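You operate a simulated robot arm through the tools that you are given. There is no shell and no other tool. Be economical: measure what you need, move in short steps, check, and stop when the job is done.

The job below is to be done with a simulated robot arm. You get a single attempt, and the scene is never put back.

JOB
Put the blue tube on the top of the tall grey stand away on the parts bench top. Then take the blue sleeve on the black table top and put it away on the parts bench top. Then take the teal band shaft and leave it in the blue tote under the side bench. Then take the dark blue cover on the black table top and put it away on the raised shelf over the blue vise. Then put the black tape roll on top of the taped carton. Then put the black tray on the wood bench top away on the shelf under the wash tub. Then pull the middle drawer of the black cabinet open. Do these in the order given. Set down upright: blue tube, dark blue cover.

It is judged by the outcome, as a careful person would: the job done as asked, and still so three seconds after it is handed in. It fails if anything else is knocked over, pushed out of place, dropped, spilled or broken. A push-on lid holds only when it is set on centred and level and pressed home; a screw cap is set on level and turned clockwise until tight.

ROBOT AND FRAMES
A 7-joint arm with a fingered hand on a trunk, on a base that drives. Base frame: it is fixed to the floor where the robot stands at the start and does not move with it; the origin is under the middle of the robot, x ahead of it, y to its left, z up; the surface under the hand at the start is at about z = 0.8. Readings come in m, degrees, newtons and seconds.
With the tool pointing down near the work surface it reaches from about 0.36 to 0.84 m from the robot's upright axis, wherever it stands. Its first joint turns from -115.0 to 115.0 degrees. Places, roughly: black tape roll (7x7x2 cm) [3.4, 11, 0.8]; black tray (23x18x10 cm) [-0.7, 9.8, 0.9]; blue sleeve (5x5x3 cm) [3.6, 10.3, 0.8]; blue tote under the side bench (34x26x15 cm) [3.5, 10, 0.8]; blue tube (3x3x11 cm) [0.5, -0.1, 0.9]; dark blue cover (12x7x7 cm) [3.2, 10.5, 0.8]; middle drawer of the black cabinet [-2.7, 0.6, 0.4]; parts bench top [-4.6, 6.3, 0.9]; raised shelf over the blue vise (114x15 cm) [-2.16, 4.12, 1.2]; shelf under the wash tub [-1.5, 2.8, 0.1]; taped carton (20x15x11 cm) [3.5, 10.5, 0.8]; teal band shaft (12x4x4 cm) [3.3, 10.2, 0.8]. Payload 5 kg.
Tool frame: the origin (TCP) lies between the finger pads and is the grasp point; the fingertips stand 0.032 m ahead of it; z points along the fingers, y is the line along which they close. The gripper opens to 0.16 m. The gripper's body begins 0.089 m behind the TCP. The gripper is a hand of 4 fingers: y runs from the thumb to the fingers, the wrist lies at [0, 0, -0.267] in the tool frame, and closing takes about 1.5 s.
Orientation is told as [roll, pitch, yaw] about the base's x, y, z axes, in that order, counted from this pose: with the fingers straight down and closing along the base's y, the tool's x points along the base's -x, its y along +y and its z along -z.

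CONTROLS
- The arm moves only by the tool jog_arm. Its argument "increments" is a list of rows, each a list of 6 numbers: the shift along the tool's x, y, z in m, then the turn, a rotation vector about the tool's x, y, z in degrees. In form: [[tx, ty, tz, ax, ay, az], ...]. A call has 1 to 12 rows; each row shifts and turns the commanded pose from where the row before left it, along the tool's axes as they then stand. "fingers" is the opening, from 0 (shut) to 1 (fully open), set as the call begins (left out, the last holds). A row lasts 0.2 s, in which the tool goes at most 0.05 m and 8.6 degrees; a call with a longer step from one row to the next is refused whole, and so is a gripper value outside its range. A pose out of reach is approached as far as the arm can. The call stops where the force on the tool passes 40 N (or 10 N more than at its start, if that is more) or the arm is blocked; 0.2 s more then pass. The fingers move at their own pace (about 0.108 m/s each) and stop on an object; they squeeze with about 29 N. The grip force told is the motor's: it shows also when the fingers shut on nothing. Time passes only in rows, and 0.2 s behind the last, so rows that do not move let the fingers close. It gives the time, the measured TCP pose, the force on the tool (base axes), the opening and the grip force at its end, in the units of the frame above (readings bear some noise), with the torque about the TCP (base axes, N m) and any sound that the robot's microphone picked up.
- Cameras (640 x 400 px; columns grow to the right, rows downward): "scene" is now at [0.0219, 0.1379, 1.5288]; the picture's right is [-0.24, -0.97, 0.00], its down [-0.67, 0.16, -0.72] and it looks along [0.70, -0.17, -0.69] (base axes); focal length 258 px, centre (320, 200). "wrist" rides on the gripper at [0.08, -0.004, -0.114] in the tool frame; the picture's right is [0.05, 1.00, 0.00], its down [-0.82, 0.04, -0.58] and it looks along [-0.58, 0.03, 0.82] (tool axes); focal length 265 px, centre (320, 200). There is no depth. A picture from a camera that has moved, and an enlarged one, comes with that camera's place and axes in the base frame and with its lens.
- capture(camera): a new picture of that camera. No time passes.
- slide_trunk(by): slides the trunk up (or, below 0, down) by that many m; the arm and the scene camera ride with it, the base frame stays. It gives what a move gives, with no picture.
- base_move(legs): drives the robot by 1 to 6 legs, each [ahead, turn to the left] in m and degrees, along the robot's own axes; the way and the turn of a leg run together, so that a leg with both is an arc; at most 1.5 m and 180 degrees a leg. The arm and the cameras ride along, it lands a little off, and it stops where it bumps. It gives what a move gives.
- hand_shape(shape): the hand has 4 fingers and takes this shape, open, in about a second: jaw (thumb against the fingers, like two jaws); tri (thumb and two fingers); tip (a fingertip pinch); poke (one finger out to press); point (the index stretched); flat (the hand flat); cup (the hand cupped); fist (a fist). The gripper value then closes the fingers along that shape, each until it touches; the sizes above hold for jaw. It gives what a move gives, with no picture.
- head_to(pan, tilt): turns the head with the scene camera to pan (to the left, within 155 degrees either way) and tilt (down, from -29 to 69), counted from straight ahead of the robot. It gives what a move gives.
- enlarge(camera, box): a new picture of the part [left, top, right, bottom] of that camera's present view, enlarged. No time passes.
- close_job(): hands the job in; it is judged then, once.

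Go step by step. Nothing tells you exact positions but the pictures and the camera data: compare them with the known pose of the tool, close in by small moves and look again before you grip or let go. The budget is 196 turns and 166 pictures, counting those below and the enlarged ones. Unless the task says otherwise, let go and move clear before handing in.

The tools are called after ">>>" as a command line: name --pt "numbers of a row" for each row, then --argument value for the rest, lists and objects as JSON in quotes. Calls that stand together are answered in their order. jog_arm: Moves the arm, as the interface text tells. Its arguments: {"type":"object","properties":{"increments":{"type":"array","items":{"type":"array","items":{"type":"number"}}},"fingers":{"type":"number"}},"required":["increments"]} The other tools are called the same way: slide_trunk (by) slides the trunk up or down; hand_shape (shape) gives the hand a shape; base_move (legs) drives the base; head_to (pan, tilt) turns the head that bears the scene camera; capture (camera) takes a picture; enlarge (camera, box) takes an enlarged picture of a part of a camera's view; close_job () hands the job in.

At the start:

```text
t: 0.0
tool_pos: [0.5419, -0.0678, 1.0879]
orientation: [0.0, 0.0, 0.0]
wrist_force: [-0.3, -0.2, 0.1]
wrist_torque: [-0.03, 0.03, 0.0]
gripper_width: 0.16
grip_force: 0.1
shape: jaw
trunk travel left (down, up): [-0.65, 0.34]
robot x, y, heading: [-0.002, -0.0013, -0.1]
head pan, tilt: [-13.6, 43.7]
```

scene: 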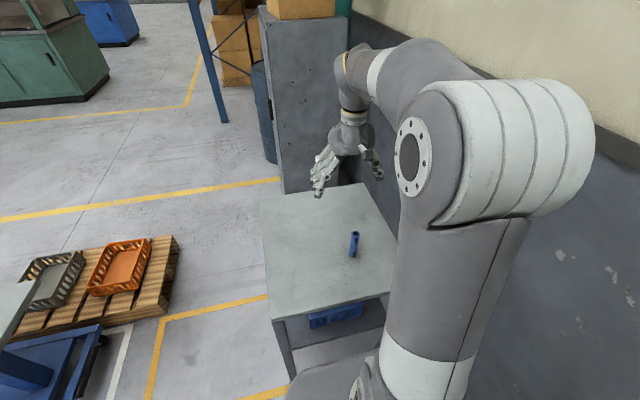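
wrist: 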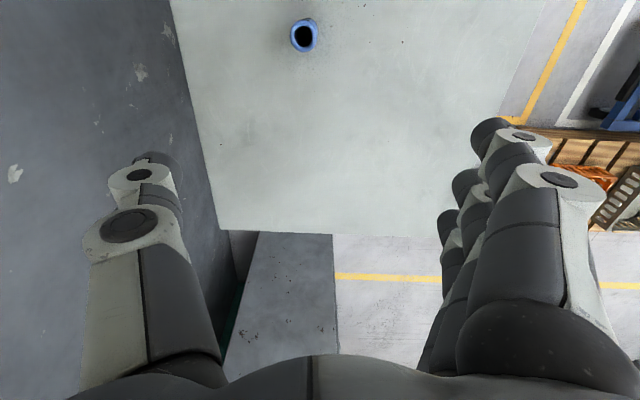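

The blue tube stands at about (0.477, -0.083), its top at about z 0.91. I move above it first and check.

>>> jog_arm --pt "0.032 -0.008 0 0 0 0" --pt "0.032 -0.008 0.0 0 0 0" --pt "0 0 0.04 0 0 0" --pt "0 0 0.04 0 0 0" --pt "0 0 0 0 0 0" --fingers 1

>>> capture --camera "wrist"

>>> capture --camera "scene"

```text
t: 1.2
tool_pos: [0.477, -0.0853, 1.0071]
orientation: [0.0, 0.0, 0.0]
wrist_force: [-0.8, 0.9, 0.7]
wrist_torque: [0.03, 0.04, 0.01]
gripper_width: 0.1599
grip_force: 0.1
shape: jaw
trunk travel left (down, up): [-0.65, 0.34]
robot x, y, heading: [-0.0022, -0.0026, -0.0]
head pan, tilt: [-13.6, 43.7]
```

```text
163 pictures are left
camera wrist: at [0.3951, -0.0887, 1.1195], right [-0.05, 1.0, 0.0], down [0.82, 0.04, 0.58], along [0.58, 0.03, -0.82], focal length 265 px, centre (320, 200)
```

wrist: 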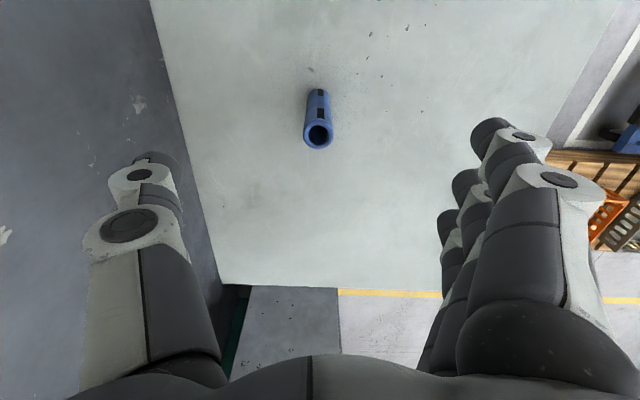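

```text
162 pictures are left
camera scene: at [0.0218, 0.1379, 1.5288], right [-0.24, -0.97, 0.0], down [-0.67, 0.16, -0.72], along [0.7, -0.17, -0.69], focal length 258 px, centre (320, 200)
```

scene: 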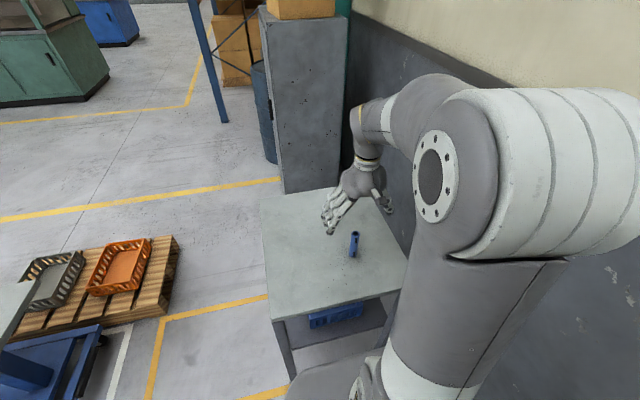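

The tube stands upright right under the TCP, within a few mm. I go down and grip it.

>>> jog_arm --pt "0 0 0.04 0 0 0" --pt "0 0 0.04 0 0 0" --pt "0 0 0.04 0 0 0" --pt "0 0 0.022 0 0 0" --pt "0 0 0 0 0 0" --fingers 1

>>> capture --camera "wrist"

```text
t: 2.4
tool_pos: [0.4748, -0.0852, 0.8658]
orientation: [0.0, 0.0, 0.0]
wrist_force: [-0.2, 0.0, 0.0]
wrist_torque: [-0.03, 0.01, -0.01]
gripper_width: 0.1599
grip_force: 0.0
shape: jaw
trunk travel left (down, up): [-0.65, 0.34]
robot x, y, heading: [-0.0012, 0.0033, 0.1]
head pan, tilt: [-13.6, 43.7]
```

```text
161 pictures are left
camera wrist: at [0.3935, -0.0883, 0.9785], right [-0.05, 1.0, 0.0], down [0.82, 0.04, 0.58], along [0.58, 0.03, -0.82], focal length 265 px, centre (320, 200)
```

wrist: 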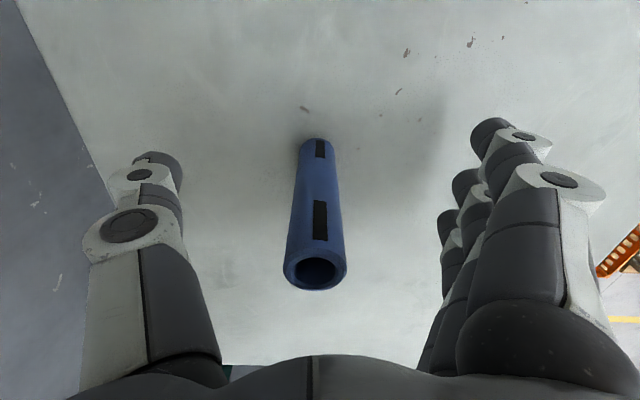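

The tube is centred between the jaws. I close.

>>> jog_arm --pt "0 0 0 0 0 0" --pt "0 0 0 0 0 0" --pt "0 0 0 0 0 0" --pt "0 0 0 0 0 0" --pt "0 0 0 0 0 0" --pt "0 0 0 0 0 0" --pt "0 0 0 0 0 0" --pt "0 0 0 0 0 0" --fingers 0

>>> capture --camera "wrist"

```text
t: 4.2
tool_pos: [0.4754, -0.0854, 0.8661]
orientation: [0.0, 0.1, 0.0]
wrist_force: [0.0, 1.9, 2.4]
wrist_torque: [0.14, -0.02, 0.03]
gripper_width: 0.0045
grip_force: 28.7
shape: jaw
trunk travel left (down, up): [-0.65, 0.34]
robot x, y, heading: [0.0013, 0.0035, -0.2]
head pan, tilt: [-13.6, 43.7]
```

```text
160 pictures are left
camera wrist: at [0.3935, -0.0881, 0.9789], right [-0.05, 1.0, 0.0], down [0.82, 0.04, 0.58], along [0.58, 0.03, -0.82], focal length 265 px, centre (320, 200)
```

wrist: 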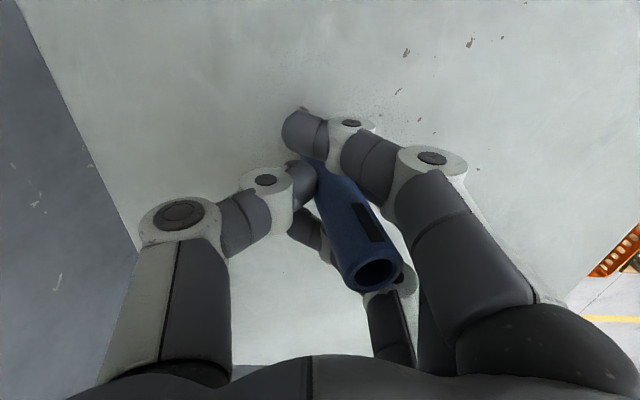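

The tube has tilted in the grip and the width reads near zero; I look closer before lifting.

>>> enlarge --camera "wrist" --box '[160, 80, 480, 380]'

>>> enlarge --camera "scene" --box '[280, 150, 440, 290]'

```text
1.33 times, centred on (320, 230) of wrist
camera zoom: at [0.3935, -0.0881, 0.9789], right [-0.05, 1.0, 0.0], down [0.82, 0.04, 0.58], along [0.58, 0.03, -0.82], focal length 354 px, centre (320, 160)
```

zoom: 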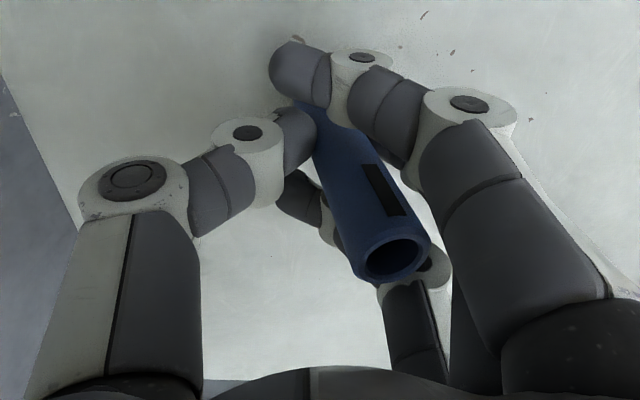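

```text
2.86 times, centred on (360, 220) of scene
camera zoom: at [0.0218, 0.1381, 1.5288], right [-0.24, -0.97, 0.0], down [-0.67, 0.16, -0.72], along [0.7, -0.17, -0.69], focal length 738 px, centre (206, 143)
```

zoom: 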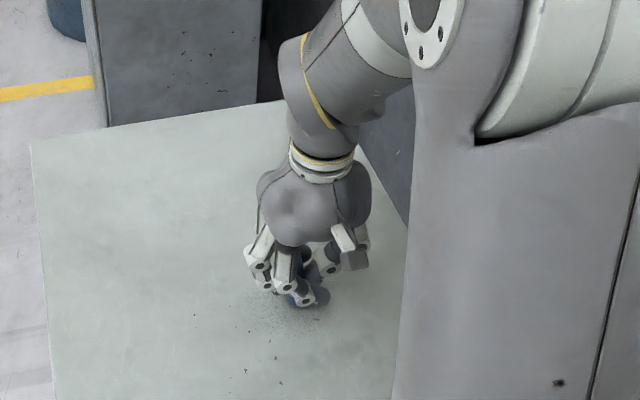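

The tube sits in a cage of thumb and two fingers, leaning its top about 13° or more to +y. I lift a little to see how it hangs and turn the tool to right it.

>>> jog_arm --pt "0 0 -0.02 0 0 0" --pt "0 0 -0.02 0 0 0" --pt "0 0 0 -7 0 0" --pt "0 0 0 -7 0 0" --pt "0 0 0 0 0 0"

>>> capture --camera "wrist"

>>> enlarge --camera "scene" --box '[280, 150, 440, 290]'

```text
t: 5.4
tool_pos: [0.4773, -0.0841, 0.9064]
orientation: [14.0, 0.0, 0.0]
wrist_force: [0.6, 0.1, -2.9]
wrist_torque: [-0.04, 0.02, 0.0]
gripper_width: 0.0043
grip_force: 29.6
shape: jaw
trunk travel left (down, up): [-0.65, 0.34]
robot x, y, heading: [-0.0005, 0.0008, 0.0]
head pan, tilt: [-13.6, 43.7]
```

```text
157 pictures are left
camera wrist: at [0.3953, -0.1156, 1.0144], right [-0.05, 0.97, 0.24], down [0.82, -0.1, 0.57], along [0.58, 0.23, -0.78], focal length 265 px, centre (320, 200)
```

wrist: 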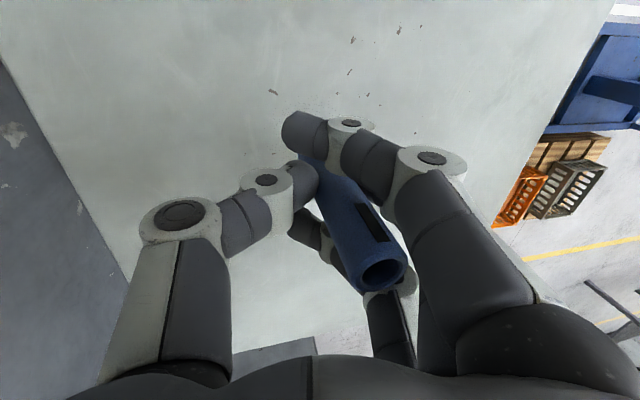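

```text
2.86 times, centred on (360, 220) of scene
camera zoom: at [0.0221, 0.1379, 1.5288], right [-0.24, -0.97, 0.0], down [-0.67, 0.16, -0.72], along [0.7, -0.17, -0.69], focal length 738 px, centre (206, 143)
```

zoom: 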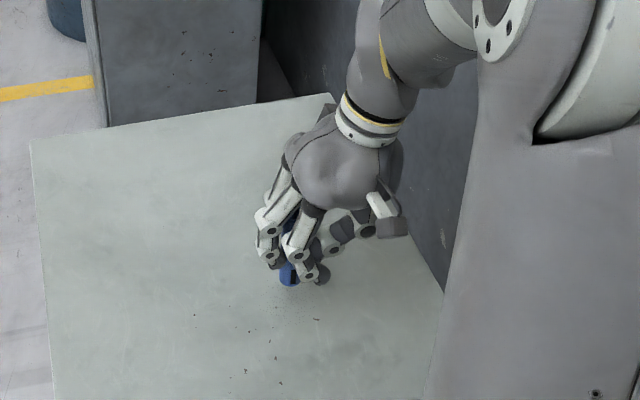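

The tube is held firmly and now about upright with the tool rolled 14°. I lift it clear and look around for the way to the parts bench.

>>> jog_arm --pt "0 0 -0.04 0 0 0" --pt "0 0 -0.04 0 0 0" --pt "0 0 -0.04 0 0 0" --pt "0 0 -0.04 0 0 0" --pt "0 0 -0.04 0 0 0" --pt "0 0 0 0 0 0"

>>> head_to --pan 55 --tilt 18

>>> capture --camera "scene"

>>> head_to --pan 145 --tilt 18

>>> capture --camera "scene"

>>> head_to --pan 100 --tilt 18

>>> capture --camera "scene"

```text
t: 6.8
tool_pos: [0.4762, -0.1317, 1.0999]
orientation: [14.0, 0.0, 0.0]
wrist_force: [0.4, 0.0, -3.3]
wrist_torque: [-0.02, -0.02, 0.02]
gripper_width: 0.0044
grip_force: 29.0
shape: jaw
trunk travel left (down, up): [-0.65, 0.34]
robot x, y, heading: [-0.0012, -0.0001, 0.0]
head pan, tilt: [-13.6, 43.7]
```

```text
t: 8.2
tool_pos: [0.4759, -0.1312, 1.0994]
orientation: [14.0, 0.0, 0.0]
wrist_force: [0.2, 0.0, -3.2]
wrist_torque: [0.0, 0.04, -0.01]
gripper_width: 0.0044
grip_force: 28.7
shape: jaw
trunk travel left (down, up): [-0.65, 0.34]
robot x, y, heading: [0.0019, -0.0024, 0.1]
head pan, tilt: [55.0, 18.0]
```

```text
155 pictures are left
camera scene: at [-0.0044, 0.2336, 1.5688], right [0.82, -0.57, 0.0], down [-0.18, -0.25, -0.95], along [0.55, 0.78, -0.31], focal length 258 px, centre (320, 200)
```

scene: 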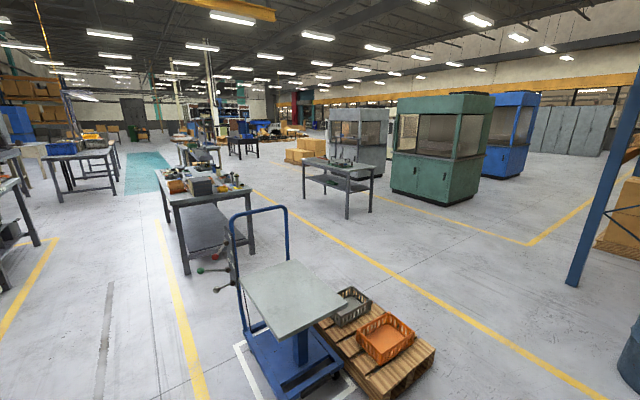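

```text
t: 9.8
tool_pos: [0.476, -0.1314, 1.1]
orientation: [14.0, 0.0, -0.1]
wrist_force: [-0.5, -0.1, -2.2]
wrist_torque: [-0.03, 0.01, -0.02]
gripper_width: 0.0041
grip_force: 28.6
shape: jaw
trunk travel left (down, up): [-0.65, 0.34]
robot x, y, heading: [-0.0001, -0.0019, 0.2]
head pan, tilt: [145.0, 18.0]
```

```text
154 pictures are left
camera scene: at [-0.1343, 0.2108, 1.5688], right [0.57, 0.82, 0.0], down [0.25, -0.18, -0.95], along [-0.78, 0.55, -0.31], focal length 258 px, centre (320, 200)
```

scene: 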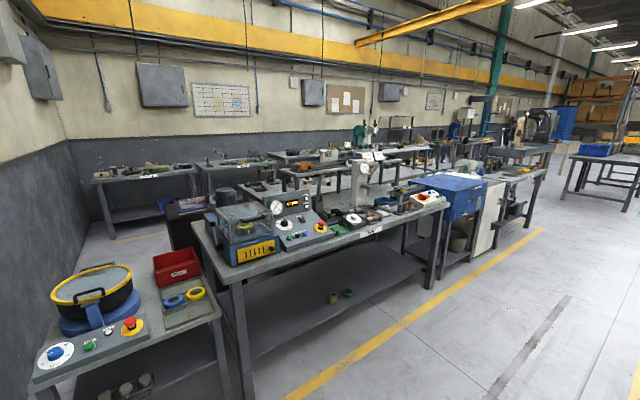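

```text
t: 11.0
tool_pos: [0.4753, -0.1312, 1.1006]
orientation: [14.1, -0.1, 0.0]
wrist_force: [-0.4, -0.2, -2.5]
wrist_torque: [-0.03, 0.03, -0.03]
gripper_width: 0.0043
grip_force: 29.8
shape: jaw
trunk travel left (down, up): [-0.65, 0.34]
robot x, y, heading: [0.0009, 0.0031, 0.2]
head pan, tilt: [100.0, 18.0]
```

```text
153 pictures are left
camera scene: at [-0.0742, 0.2491, 1.5688], right [0.98, 0.17, 0.0], down [0.05, -0.3, -0.95], along [-0.17, 0.94, -0.31], focal length 258 px, centre (320, 200)
```

scene: 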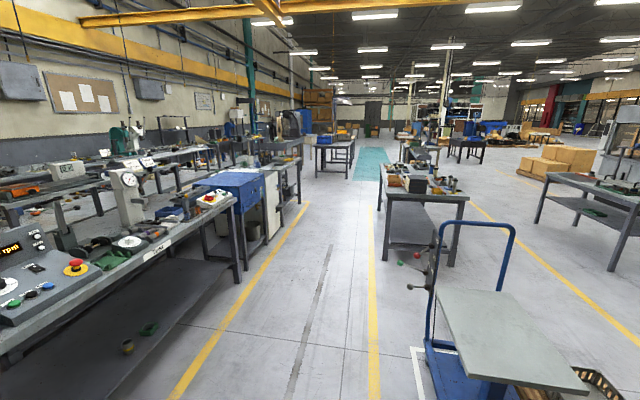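

The aisle runs along +y, between yellow lines at x≈-1.13 and 0.04. I back off, turn left and drive up the aisle, then look again.

>>> base_move --legs '[[-0.55, 0], [0, 90], [1.4, 0], [1.2, 0]]'

>>> head_to --pan 30 --tilt 15

>>> capture --camera "scene"

```text
t: 30.3
tool_pos: [-0.5341, 3.0794, 1.1016]
orientation: [14.0, -0.1, 92.7]
wrist_force: [0.3, 0.6, -2.0]
wrist_torque: [-0.01, -0.04, 0.02]
gripper_width: 0.0043
grip_force: 28.9
shape: jaw
trunk travel left (down, up): [-0.65, 0.34]
robot x, y, heading: [-0.6407, 2.5994, 92.7]
head pan, tilt: [100.0, 18.0]
```

```text
t: 31.7
tool_pos: [-0.5346, 3.0794, 1.0997]
orientation: [14.1, -0.1, 92.7]
wrist_force: [0.3, -0.2, -3.1]
wrist_torque: [-0.01, -0.03, -0.01]
gripper_width: 0.0044
grip_force: 29.2
shape: jaw
trunk travel left (down, up): [-0.65, 0.34]
robot x, y, heading: [-0.6453, 2.5964, 92.5]
head pan, tilt: [30.0, 15.0]
```

```text
152 pictures are left
camera scene: at [-0.8462, 2.6107, 1.5737], right [0.84, 0.54, 0.0], down [0.14, -0.22, -0.97], along [-0.52, 0.81, -0.26], focal length 258 px, centre (320, 200)
```

scene: 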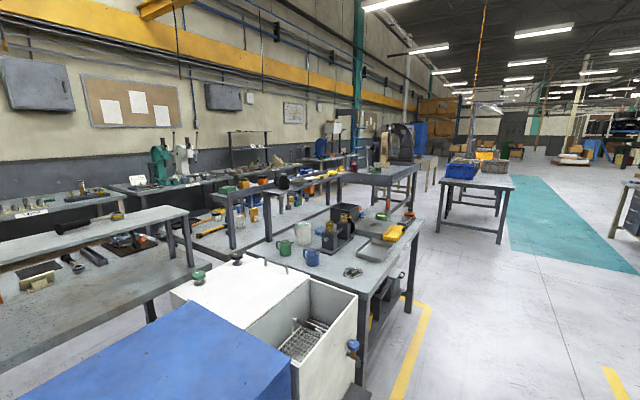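

The white wash tub is on the left. I go on up the aisle and look left toward the parts bench.

>>> base_move --legs '[[0, -2.5], [1.5, 0], [0.7, 0]]'

>>> head_to --pan 75 --tilt 15

>>> capture --camera "scene"

>>> head_to --pan 10 --tilt 15

>>> capture --camera "scene"

```text
t: 43.0
tool_pos: [-0.5225, 5.2756, 1.0998]
orientation: [14.0, 0.1, 90.2]
wrist_force: [0.1, 0.7, -3.6]
wrist_torque: [-0.04, -0.05, 0.02]
gripper_width: 0.0041
grip_force: 29.2
shape: jaw
trunk travel left (down, up): [-0.65, 0.34]
robot x, y, heading: [-0.6523, 4.7992, 90.4]
head pan, tilt: [30.0, 15.0]
```

```text
t: 44.1
tool_pos: [-0.522, 5.2757, 1.1001]
orientation: [14.0, 0.0, 90.2]
wrist_force: [-0.2, 0.1, -2.8]
wrist_torque: [-0.02, -0.04, -0.03]
gripper_width: 0.0043
grip_force: 28.9
shape: jaw
trunk travel left (down, up): [-0.65, 0.34]
robot x, y, heading: [-0.6514, 4.7983, 90.2]
head pan, tilt: [75.0, 15.0]
```

```text
151 pictures are left
camera scene: at [-0.897, 4.7637, 1.5737], right [0.26, 0.97, 0.0], down [0.25, -0.07, -0.97], along [-0.93, 0.25, -0.26], focal length 258 px, centre (320, 200)
```

scene: 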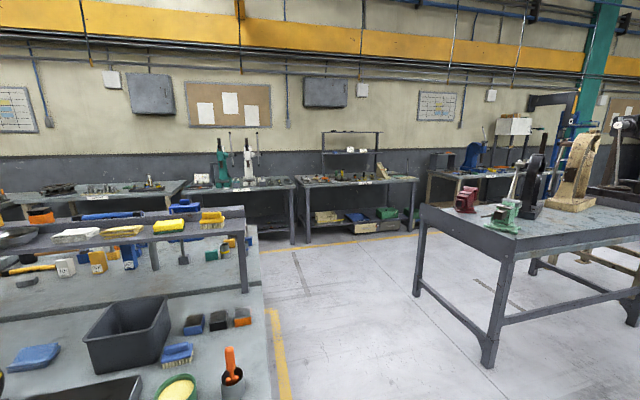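

```text
t: 45.4
tool_pos: [-0.5212, 5.2751, 1.1008]
orientation: [14.0, 0.0, 90.1]
wrist_force: [0.2, 0.0, -2.2]
wrist_torque: [-0.03, -0.07, -0.01]
gripper_width: 0.0045
grip_force: 28.8
shape: jaw
trunk travel left (down, up): [-0.65, 0.34]
robot x, y, heading: [-0.6524, 4.7985, 90.2]
head pan, tilt: [10.0, 15.0]
```

```text
150 pictures are left
camera scene: at [-0.8233, 4.8316, 1.5737], right [0.98, 0.18, 0.0], down [0.05, -0.25, -0.97], along [-0.17, 0.95, -0.26], focal length 258 px, centre (320, 200)
```

scene: 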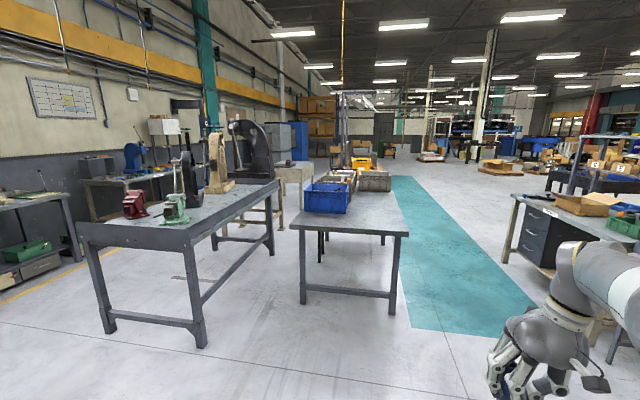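

The parts bench is along the wall at x≈-4.25 to -5, y 5.25–7.2, reached by the gap y 4.9–6.3. I drive in along y≈5.6 and look at the bench top.

>>> base_move --legs '[[0.78, 0], [0, 90], [1.4, 0], [1.2, 0]]'

>>> head_to --pan -20 --tilt 25

>>> capture --camera "scene"

```text
t: 65.7
tool_pos: [-3.7273, 5.6239, 1.0998]
orientation: [14.0, 0.0, -178.8]
wrist_force: [0.2, -0.7, -3.5]
wrist_torque: [0.07, -0.05, 0.0]
gripper_width: 0.0041
grip_force: 29.3
shape: jaw
trunk travel left (down, up): [-0.65, 0.34]
robot x, y, heading: [-3.246, 5.501, -178.7]
head pan, tilt: [10.0, 15.0]
```

```text
t: 66.6
tool_pos: [-3.7255, 5.6223, 1.0991]
orientation: [14.0, 0.1, -178.9]
wrist_force: [0.3, 0.7, -3.5]
wrist_torque: [0.03, 0.01, -0.01]
gripper_width: 0.004
grip_force: 28.4
shape: jaw
trunk travel left (down, up): [-0.65, 0.34]
robot x, y, heading: [-3.2485, 5.5028, -178.9]
head pan, tilt: [-20.0, 25.0]
```

```text
149 pictures are left
camera scene: at [-3.2702, 5.3764, 1.5575], right [0.32, 0.95, 0.0], down [0.4, -0.14, -0.91], along [-0.86, 0.29, -0.42], focal length 258 px, centre (320, 200)
```

scene: 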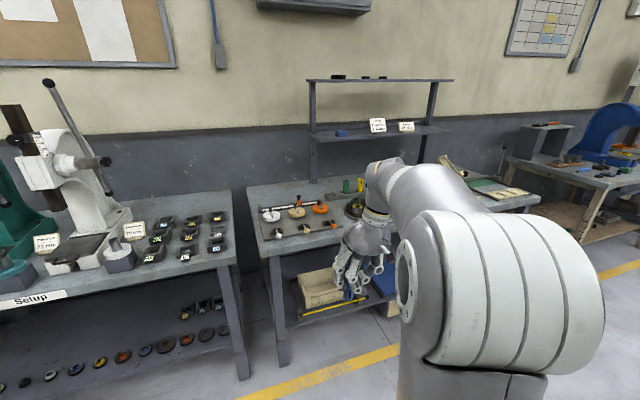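

>>> enlarge --camera "scene" --box '[230, 130, 550, 330]'

>>> capture --camera "wrist"

```text
2.00 times, centred on (390, 230) of scene
camera zoom: at [-3.2702, 5.3764, 1.5575], right [0.32, 0.95, 0.0], down [0.4, -0.14, -0.91], along [-0.86, 0.29, -0.42], focal length 516 px, centre (180, 140)
```

zoom: 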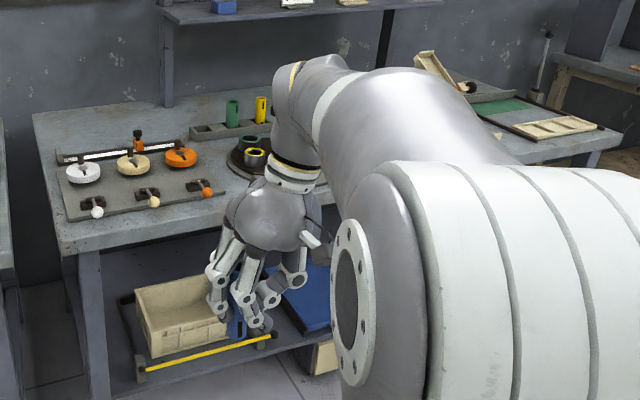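

```text
147 pictures are left
camera wrist: at [-3.6475, 5.6572, 1.2083], right [0.07, -0.97, 0.24], down [-0.82, 0.08, 0.57], along [-0.57, -0.24, -0.79], focal length 265 px, centre (320, 200)
```

wrist: 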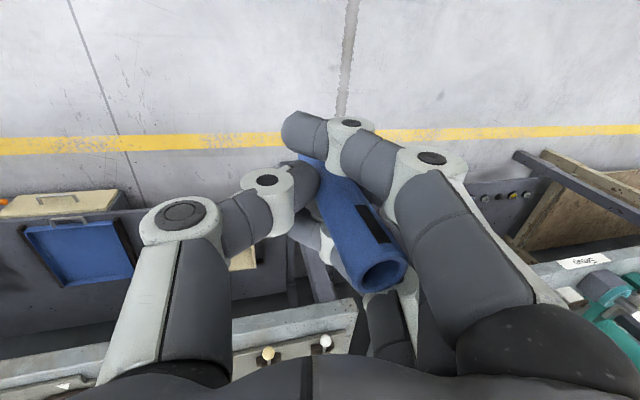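

The bench's left side holds jigs and tubes; the middle looks free but is hidden by the arm. I move over to the middle of the bench and look with both cameras.

>>> base_move --legs '[[0, -50], [0.72, 0], [0, 49]]'

>>> head_to --pan 20 --tilt 35

>>> capture --camera "scene"

>>> capture --camera "wrist"

```text
t: 75.0
tool_pos: [-4.1821, 6.1786, 1.1009]
orientation: [14.2, 0.0, 179.1]
wrist_force: [0.6, -0.1, -3.3]
wrist_torque: [0.03, -0.01, -0.01]
gripper_width: 0.0041
grip_force: 29.1
shape: jaw
trunk travel left (down, up): [-0.65, 0.34]
robot x, y, heading: [-3.7092, 6.0393, 179.1]
head pan, tilt: [-20.0, 25.0]
```

```text
t: 76.0
tool_pos: [-4.1801, 6.1788, 1.099]
orientation: [14.0, 0.0, 179.1]
wrist_force: [-0.9, 0.8, -3.0]
wrist_torque: [0.06, 0.0, -0.03]
gripper_width: 0.0039
grip_force: 29.0
shape: jaw
trunk travel left (down, up): [-0.65, 0.34]
robot x, y, heading: [-3.7077, 6.0434, 179.2]
head pan, tilt: [20.0, 35.0]
```

```text
146 pictures are left
camera scene: at [-3.7318, 5.8544, 1.5417], right [-0.33, 0.95, 0.0], down [0.54, 0.19, -0.82], along [-0.77, -0.27, -0.57], focal length 258 px, centre (320, 200)
```

scene: 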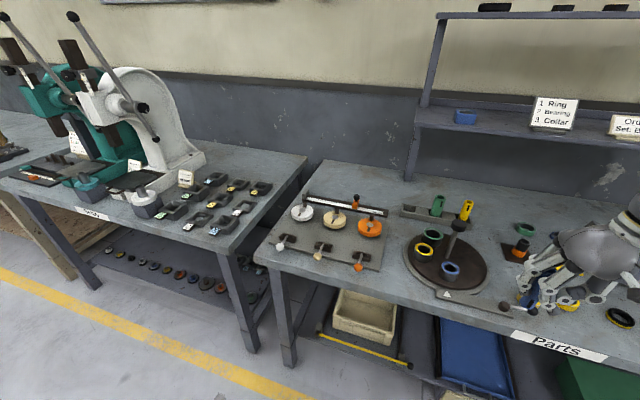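

```text
145 pictures are left
camera wrist: at [-4.1018, 6.2097, 1.2083], right [0.04, -0.97, 0.24], down [-0.81, 0.11, 0.57], along [-0.58, -0.22, -0.79], focal length 265 px, centre (320, 200)
```

wrist: 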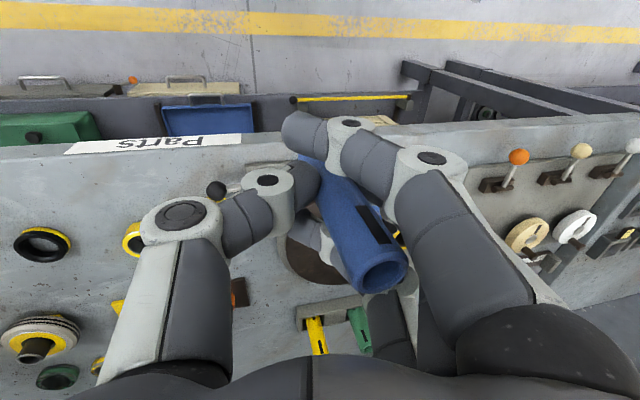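

This is the "Parts" bench. I look to the right half for free space.

>>> head_to --pan -25 --tilt 38

>>> capture --camera "scene"

>>> head_to --pan 5 --tilt 45

>>> capture --camera "scene"

```text
t: 77.2
tool_pos: [-4.1816, 6.1781, 1.0984]
orientation: [14.0, 0.1, 179.1]
wrist_force: [-0.3, -1.1, -3.5]
wrist_torque: [0.05, -0.03, -0.03]
gripper_width: 0.0039
grip_force: 29.0
shape: jaw
trunk travel left (down, up): [-0.65, 0.34]
robot x, y, heading: [-3.7093, 6.0411, 179.0]
head pan, tilt: [-25.0, 38.0]
```

```text
144 pictures are left
camera scene: at [-3.7262, 5.9208, 1.5371], right [0.44, 0.9, 0.0], down [0.55, -0.27, -0.79], along [-0.71, 0.34, -0.62], focal length 258 px, centre (320, 200)
```

scene: 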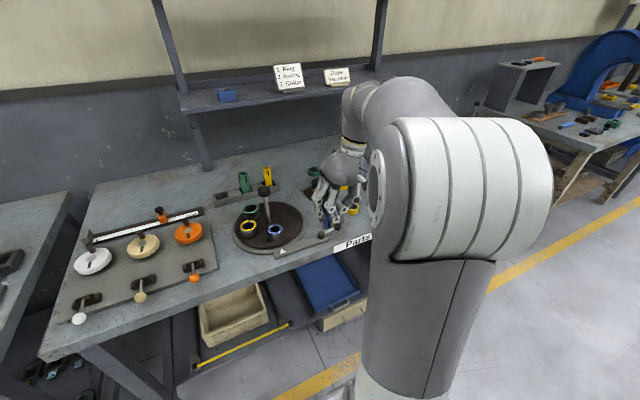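

```text
t: 78.1
tool_pos: [-4.1811, 6.1794, 1.0999]
orientation: [14.0, 0.1, 179.0]
wrist_force: [1.0, -0.2, -2.5]
wrist_torque: [0.01, -0.03, 0.04]
gripper_width: 0.0038
grip_force: 28.9
shape: jaw
trunk travel left (down, up): [-0.65, 0.34]
robot x, y, heading: [-3.71, 6.0396, 178.7]
head pan, tilt: [5.0, 45.0]
```

```text
143 pictures are left
camera scene: at [-3.7297, 5.8774, 1.5269], right [-0.07, 1.0, 0.0], down [0.71, 0.05, -0.71], along [-0.71, -0.05, -0.71], focal length 258 px, centre (320, 200)
```

scene: 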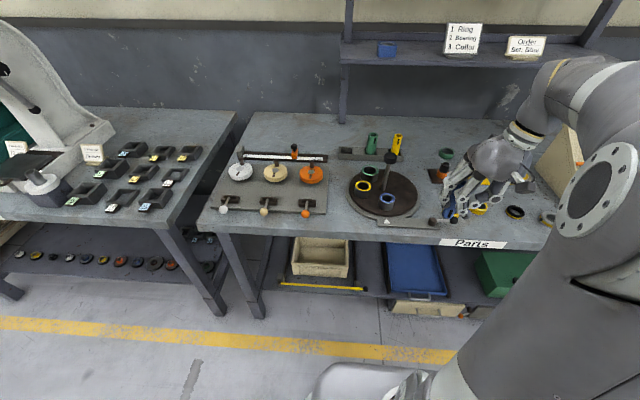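

The right part of the bench is partly hidden. I move the hand to the right (+y) to view it with the wrist camera.

>>> jog_arm --pt "0 -0.0437 -0.0108 0 0 0" --pt "0 -0.0437 -0.0108 0 0 0" --pt "0 -0.0437 -0.0108 0 0 0" --pt "0 -0.0437 -0.0108 0 0 0" --pt "0 -0.0437 -0.0108 0 0 0" --pt "0 -0.0437 -0.0108 0 0 0" --pt "0 -0.0437 -0.0108 0 0 0" --pt "0 0 0 0 0 0"

>>> capture --camera "wrist"

>>> capture --camera "scene"

```text
t: 79.9
tool_pos: [-4.1746, 6.4962, 1.099]
orientation: [14.0, 0.0, 179.0]
wrist_force: [-0.8, -0.8, -3.6]
wrist_torque: [0.0, -0.04, -0.03]
gripper_width: 0.0037
grip_force: 29.4
shape: jaw
trunk travel left (down, up): [-0.65, 0.34]
robot x, y, heading: [-3.7095, 6.0407, 179.5]
head pan, tilt: [5.0, 45.0]
```

```text
142 pictures are left
camera wrist: at [-4.0944, 6.5269, 1.2075], right [0.04, -0.97, 0.24], down [-0.81, 0.11, 0.57], along [-0.58, -0.22, -0.79], focal length 265 px, centre (320, 200)
```

wrist: 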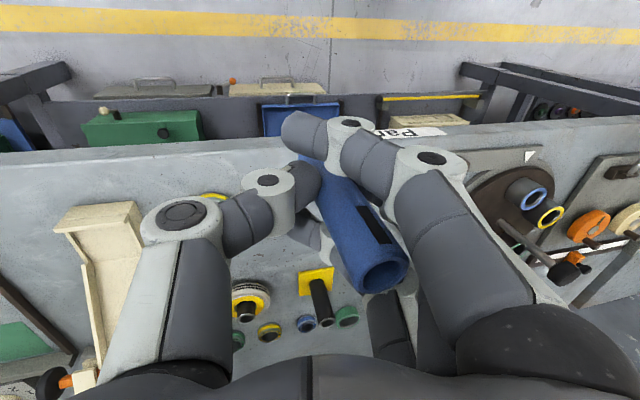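

```text
141 pictures are left
camera scene: at [-3.7295, 5.8773, 1.5269], right [-0.07, 1.0, 0.0], down [0.71, 0.05, -0.71], along [-0.71, -0.05, -0.71], focal length 258 px, centre (320, 200)
```

scene: 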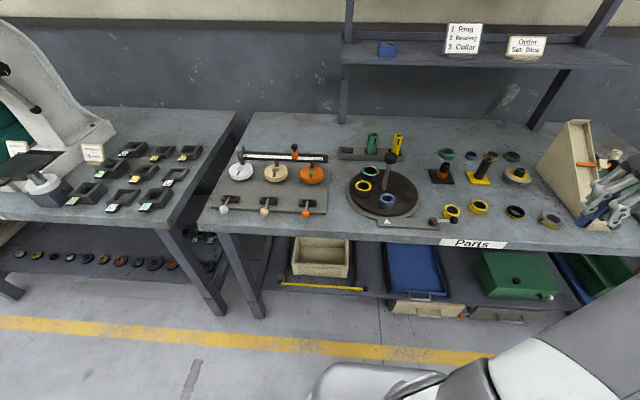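

Now the whole top is visible. A clear spot lies between the jig board and the round turntable, near (-4.40, 5.93). I bring the tube over it.

>>> jog_arm --pt "0 0.0446 0.011 0 0 0" --pt "0 0.0446 0.011 0 0 0" --pt "0 0.0446 0.011 0 0 0" --pt "0 0.0446 0.011 0 0 0" --pt "0 0.0446 0.011 0 0 0" --pt "0 0.0446 0.011 0 0 0" --pt "0 0.0446 0.011 0 0 0" --pt "0 0.0446 0.011 0 0 0" --pt "0 0.0446 0.011 0 0 0" --pt "0 0.0446 0.011 0 0 0" --pt "0 0.0446 0.011 0 0 0" --pt "0 0.0446 0.011 0 0 0"

>>> jog_arm --pt "-0.043 0 0 0 0 0" --pt "-0.043 0 0 0 0 0" --pt "-0.043 0 0 0 0 0" --pt "-0.043 0 0 0 0 0" --pt "-0.043 0 0 0 0 0" --pt "0 -0.012 0.046 0 0 0" --pt "0 -0.012 0.046 0 0 0" --pt "0 0 0 0 0 0"

>>> capture --camera "scene"

>>> capture --camera "wrist"

```text
t: 82.5
tool_pos: [-4.1893, 5.9405, 1.0994]
orientation: [14.0, 0.0, 179.1]
wrist_force: [-0.1, -0.3, -2.8]
wrist_torque: [0.12, -0.08, -0.01]
gripper_width: 0.0037
grip_force: 29.3
shape: jaw
trunk travel left (down, up): [-0.65, 0.34]
robot x, y, heading: [-3.7092, 6.0427, 179.1]
head pan, tilt: [5.0, 45.0]
```

```text
t: 84.3
tool_pos: [-4.403, 5.9445, 1.0052]
orientation: [13.9, 0.0, 179.1]
wrist_force: [0.2, -0.1, -2.5]
wrist_torque: [0.03, -0.03, 0.02]
gripper_width: 0.0039
grip_force: 29.3
shape: jaw
trunk travel left (down, up): [-0.65, 0.34]
robot x, y, heading: [-3.7081, 6.0397, 179.3]
head pan, tilt: [5.0, 45.0]
```

```text
140 pictures are left
camera scene: at [-3.7299, 5.8771, 1.5268], right [-0.07, 1.0, 0.0], down [0.71, 0.05, -0.71], along [-0.7, -0.05, -0.71], focal length 258 px, centre (320, 200)
```

scene: 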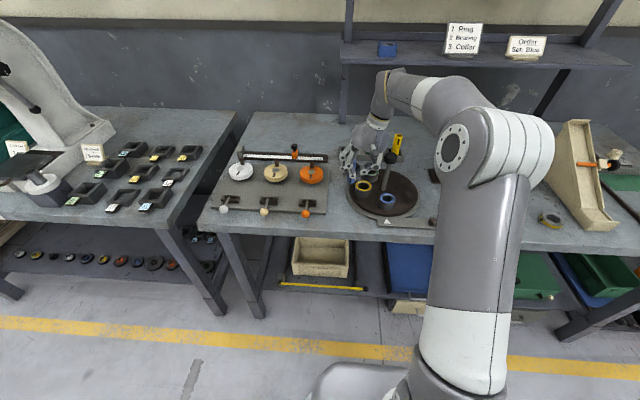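

```text
139 pictures are left
camera wrist: at [-4.3229, 5.977, 1.114], right [0.04, -0.97, 0.24], down [-0.81, 0.11, 0.57], along [-0.58, -0.22, -0.79], focal length 265 px, centre (320, 200)
```

wrist: 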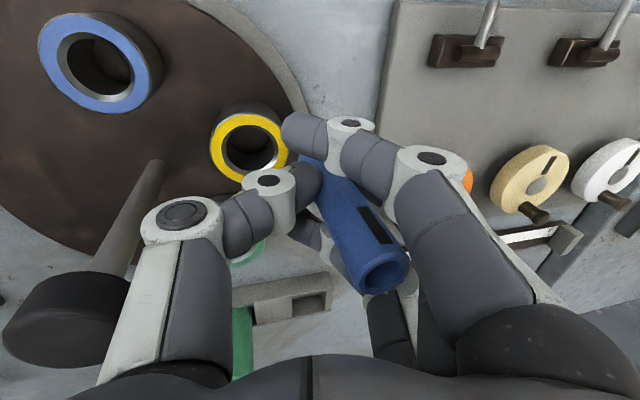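

The tube would land on the turntable rim, so the spot shifts to about (-4.345, 5.89), mid-gap. I move there and lower partway.

>>> jog_arm --pt "0.031 0.0195 0.005 0 0 0" --pt "0.031 0.0195 0.005 0 0 0" --pt "0 -0.0072 0.029 0 0 0" --pt "0 -0.0072 0.029 0 0 0" --pt "0 -0.0072 0.029 0 0 0" --pt "0 0 0 0 0 0"

>>> capture --camera "wrist"

>>> enlarge --camera "scene" --box '[260, 120, 420, 260]'

```text
t: 85.7
tool_pos: [-4.3401, 5.9056, 0.9241]
orientation: [14.2, -0.7, 178.9]
wrist_force: [5.4, 4.4, 21.6]
wrist_torque: [-0.2, -0.3, 0.12]
gripper_width: 0.0065
grip_force: 29.4
shape: jaw
trunk travel left (down, up): [-0.65, 0.34]
robot x, y, heading: [-3.7082, 6.0392, 179.1]
head pan, tilt: [5.0, 45.0]
stopped in row 6: the force on the tool passed its limit at 42 N (the readings are from after the stop); the commanded pose is now the measured one
```

```text
138 pictures are left
camera wrist: at [-4.2593, 5.9371, 1.0308], right [0.04, -0.97, 0.24], down [-0.81, 0.12, 0.58], along [-0.59, -0.22, -0.78], focal length 265 px, centre (320, 200)
```

wrist: 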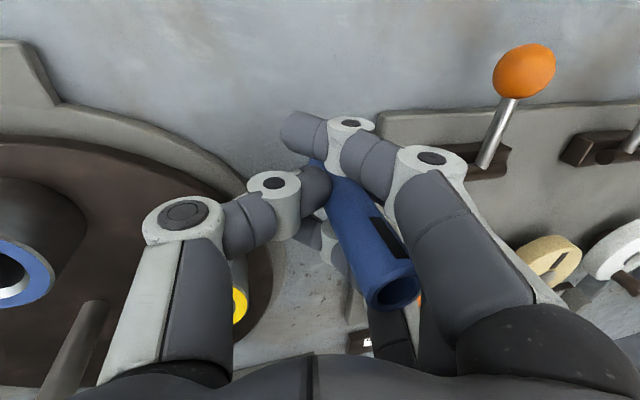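

```text
2.86 times, centred on (340, 190) of scene
camera zoom: at [-3.7269, 5.8781, 1.5271], right [-0.07, 1.0, 0.0], down [0.7, 0.05, -0.71], along [-0.71, -0.05, -0.71], focal length 738 px, centre (263, 229)
```

zoom: 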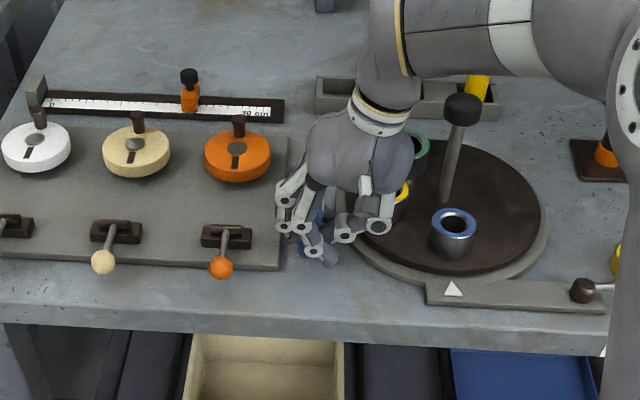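

The tube touches the bench (top at z≈0.86). I ease off a few mm and open the fingers in small stages.

>>> jog_arm --pt "0 0.0005 -0.002 0 0 0" --pt "0 0 0 0 0 0" --pt "0 0 0 0 0 0" --fingers 0.15

>>> capture --camera "wrist"

```text
t: 86.5
tool_pos: [-4.3411, 5.9067, 0.9211]
orientation: [14.0, -0.3, 179.0]
wrist_force: [1.3, 0.8, -0.6]
wrist_torque: [-0.04, -0.03, -0.05]
gripper_width: 0.0238
grip_force: 0.0
shape: jaw
trunk travel left (down, up): [-0.65, 0.34]
robot x, y, heading: [-3.709, 6.0414, 179.3]
head pan, tilt: [5.0, 45.0]
```

```text
136 pictures are left
camera wrist: at [-4.2602, 5.9372, 1.0291], right [0.04, -0.97, 0.24], down [-0.81, 0.11, 0.58], along [-0.59, -0.22, -0.78], focal length 265 px, centre (320, 200)
```

wrist: 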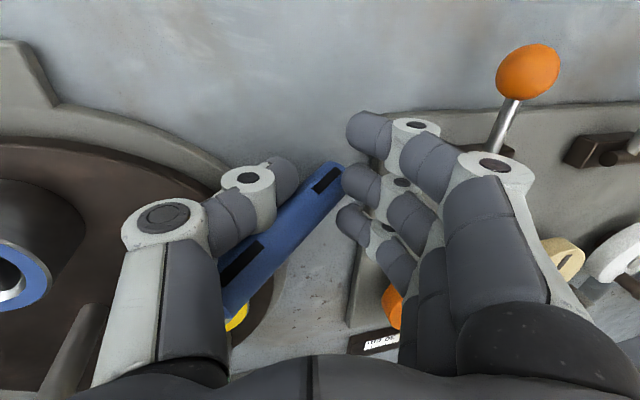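

The tube has tipped toward the thumb. I look closely.

>>> enlarge --camera "scene" --box '[300, 140, 420, 240]'

```text
4.00 times, centred on (360, 190) of scene
camera zoom: at [-3.7296, 5.8773, 1.5267], right [-0.07, 1.0, 0.0], down [0.71, 0.05, -0.71], along [-0.71, -0.05, -0.71], focal length 1033 px, centre (160, 240)
```

zoom: 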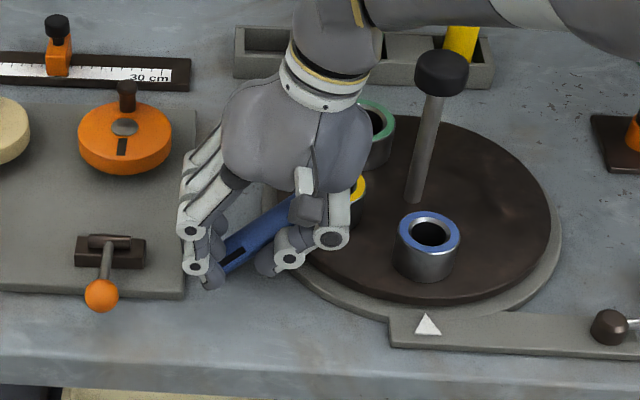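

The tube leans over on the turntable side. I lift the hand out along its own axis and look at how it lies.

>>> jog_arm --pt "0 0 -0.02 0 0 0" --pt "0 0 -0.04 0 0 0" --pt "0 0 -0.04 0 0 0" --pt "0 0 -0.04 0 0 0" --pt "0 0 -0.04 7 0 0" --pt "0 0 -0.02 7 0 0" --pt "0 0 0 0 0 0"

>>> capture --camera "wrist"

>>> enlarge --camera "scene" --box '[300, 140, 420, 240]'

```text
t: 88.1
tool_pos: [-4.3383, 5.9523, 1.1164]
orientation: [-0.1, -0.6, 178.8]
wrist_force: [-0.3, 0.6, 0.3]
wrist_torque: [0.0, -0.04, 0.0]
gripper_width: 0.0242
grip_force: 0.0
shape: jaw
trunk travel left (down, up): [-0.65, 0.34]
robot x, y, heading: [-3.7089, 6.0383, 178.9]
head pan, tilt: [5.0, 45.0]
```

```text
134 pictures are left
camera wrist: at [-4.258, 5.9549, 1.2286], right [0.03, -1.0, 0.0], down [-0.81, -0.03, 0.58], along [-0.58, -0.02, -0.81], focal length 265 px, centre (320, 200)
```

wrist: 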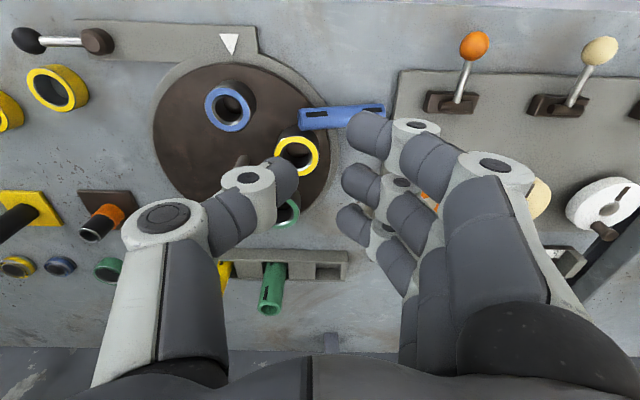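

```text
4.00 times, centred on (360, 190) of scene
camera zoom: at [-3.7296, 5.8773, 1.5269], right [-0.07, 1.0, 0.0], down [0.71, 0.05, -0.71], along [-0.71, -0.05, -0.71], focal length 1033 px, centre (160, 240)
```

zoom: 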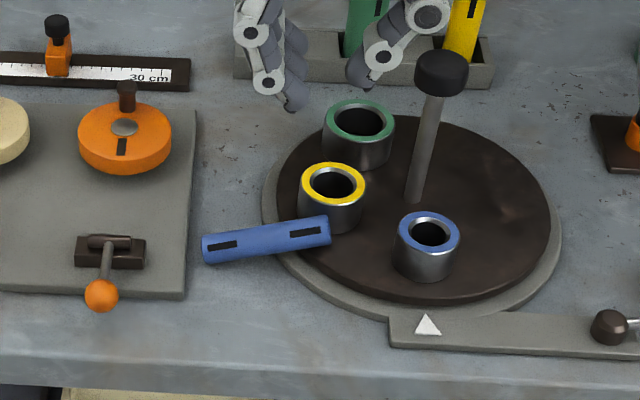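

The tube lies along y at x≈-4.37 from y 5.87 to 5.98, its top end resting on the turntable. I will pick it up crosswise, lay it flat in the free front strip, regrip it nearer the top and stand it up. First I yaw the tool 90° above it.

>>> jog_arm --pt "-0.016 0.026 0 0 0 0" --pt "-0.016 0.026 0 0 0 8.5" --pt "0 0 0 0 0 8.5" --pt "0 0 0 0 0 8.5" --pt "0 0 0 0 0 8.5" --pt "0 0 0 0 0 8.5" --pt "0 0 0 0 0 8.5" --pt "0 0 0 0 0 8.5" --pt "0 0 0 0 0 8.5" --pt "0 0 0 0 0 8.5" --pt "0 0 0 0 0 8.5" --pt "0 0 0 0 0 4" --fingers 0.55

>>> capture --camera "wrist"

```text
t: 90.7
tool_pos: [-4.3713, 5.8994, 1.1178]
orientation: [0.5, 0.0, 90.0]
wrist_force: [-0.4, 0.6, 0.2]
wrist_torque: [0.0, -0.02, 0.03]
gripper_width: 0.0871
grip_force: 0.0
shape: jaw
trunk travel left (down, up): [-0.65, 0.34]
robot x, y, heading: [-3.7078, 6.0403, 178.8]
head pan, tilt: [5.0, 45.0]
```

```text
132 pictures are left
camera wrist: at [-4.3683, 5.8207, 1.2301], right [-1.0, -0.05, 0.01], down [-0.04, 0.82, 0.58], along [-0.03, 0.58, -0.82], focal length 265 px, centre (320, 200)
```

wrist: 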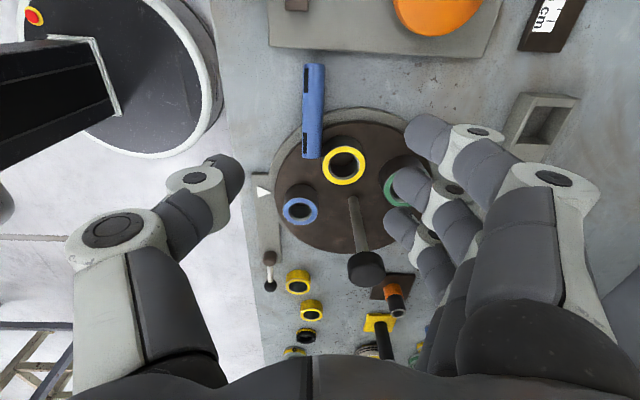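

>>> jog_arm --pt "0 -0.006 0.04 0 0 0" --pt "0 0 0.045 0 0 0" --pt "0 0 0.045 0 0 0" --pt "0 0 0.04 0 0 0" --pt "0 0 0.02 0 0 0" --pt "0 0 0 0 0 0"

>>> capture --camera "wrist"

>>> enlarge --camera "scene" --box '[300, 140, 420, 240]'

```text
t: 92.1
tool_pos: [-4.3659, 5.8991, 0.9261]
orientation: [0.4, 0.1, 89.9]
wrist_force: [0.0, 0.2, 0.2]
wrist_torque: [0.06, -0.01, -0.01]
gripper_width: 0.0876
grip_force: 0.0
shape: jaw
trunk travel left (down, up): [-0.65, 0.34]
robot x, y, heading: [-3.7048, 6.0395, 179.0]
head pan, tilt: [5.0, 45.0]
```

```text
131 pictures are left
camera wrist: at [-4.3627, 5.8198, 1.039], right [-1.0, -0.05, 0.01], down [-0.04, 0.82, 0.58], along [-0.04, 0.58, -0.82], focal length 265 px, centre (320, 200)
```

wrist: 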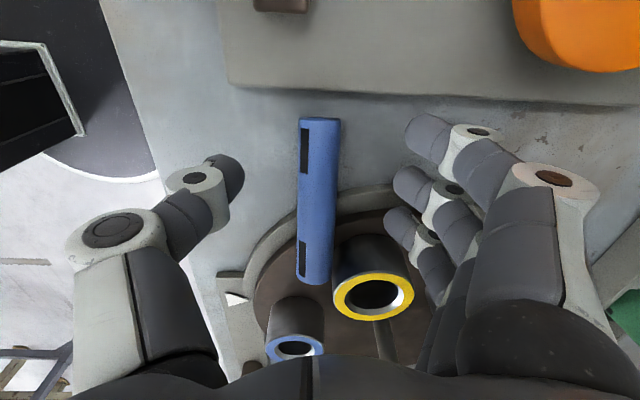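

```text
4.00 times, centred on (360, 190) of scene
camera zoom: at [-3.7295, 5.8772, 1.5268], right [-0.07, 1.0, 0.0], down [0.71, 0.05, -0.71], along [-0.71, -0.05, -0.71], focal length 1033 px, centre (160, 240)
```

zoom: 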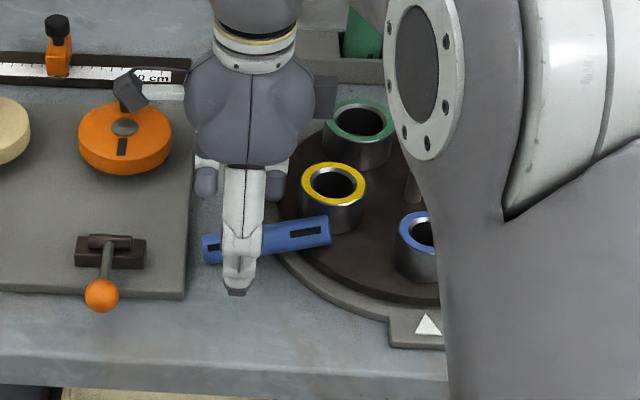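

>>> jog_arm --pt "0.003 0 0.012 0 0 0" --pt "0 0 0.01 0 0 0" --pt "0 0 0 0 0 0" --pt "0 0 0 0 0 0" --fingers 0.3

>>> capture --camera "wrist"

```text
t: 93.1
tool_pos: [-4.3661, 5.8963, 0.9085]
orientation: [0.8, 0.0, 90.0]
wrist_force: [-7.5, -0.8, 37.0]
wrist_torque: [1.21, 1.47, 0.26]
gripper_width: 0.0506
grip_force: 0.1
shape: jaw
trunk travel left (down, up): [-0.65, 0.34]
robot x, y, heading: [-3.7053, 6.0413, 179.0]
head pan, tilt: [5.0, 45.0]
```

```text
129 pictures are left
camera wrist: at [-4.3618, 5.8174, 1.0217], right [-1.0, -0.05, 0.02], down [-0.03, 0.82, 0.58], along [-0.04, 0.58, -0.82], focal length 265 px, centre (320, 200)
```

wrist: 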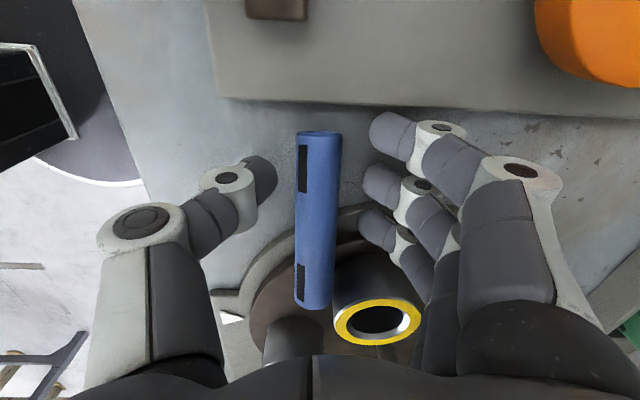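

The fingertips press on the surface; I rise 6 mm and close.

>>> jog_arm --pt "0 0 -0.008 0 0 0" --pt "0 0 0 0 0 0" --pt "0 0 0 0 0 0" --pt "0 0 0 0 0 0" --pt "0 0 0 0 0 0" --pt "0 0 0 0 0 0" --fingers 0

>>> capture --camera "wrist"

```text
t: 94.5
tool_pos: [-4.3656, 5.8954, 0.9127]
orientation: [0.4, 0.0, 90.0]
wrist_force: [5.4, -3.4, -1.1]
wrist_torque: [-0.11, -0.04, -0.32]
gripper_width: 0.0198
grip_force: 28.9
shape: jaw
trunk travel left (down, up): [-0.65, 0.34]
robot x, y, heading: [-3.7076, 6.0379, 179.4]
head pan, tilt: [5.0, 45.0]
```

```text
128 pictures are left
camera wrist: at [-4.3622, 5.8159, 1.0253], right [-1.0, -0.05, 0.01], down [-0.04, 0.82, 0.58], along [-0.04, 0.58, -0.82], focal length 265 px, centre (320, 200)
```

wrist: 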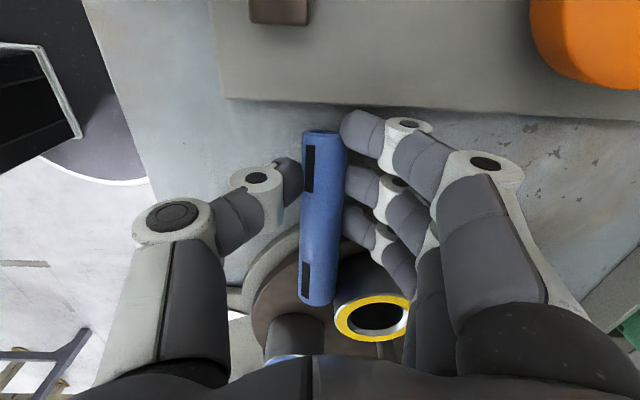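

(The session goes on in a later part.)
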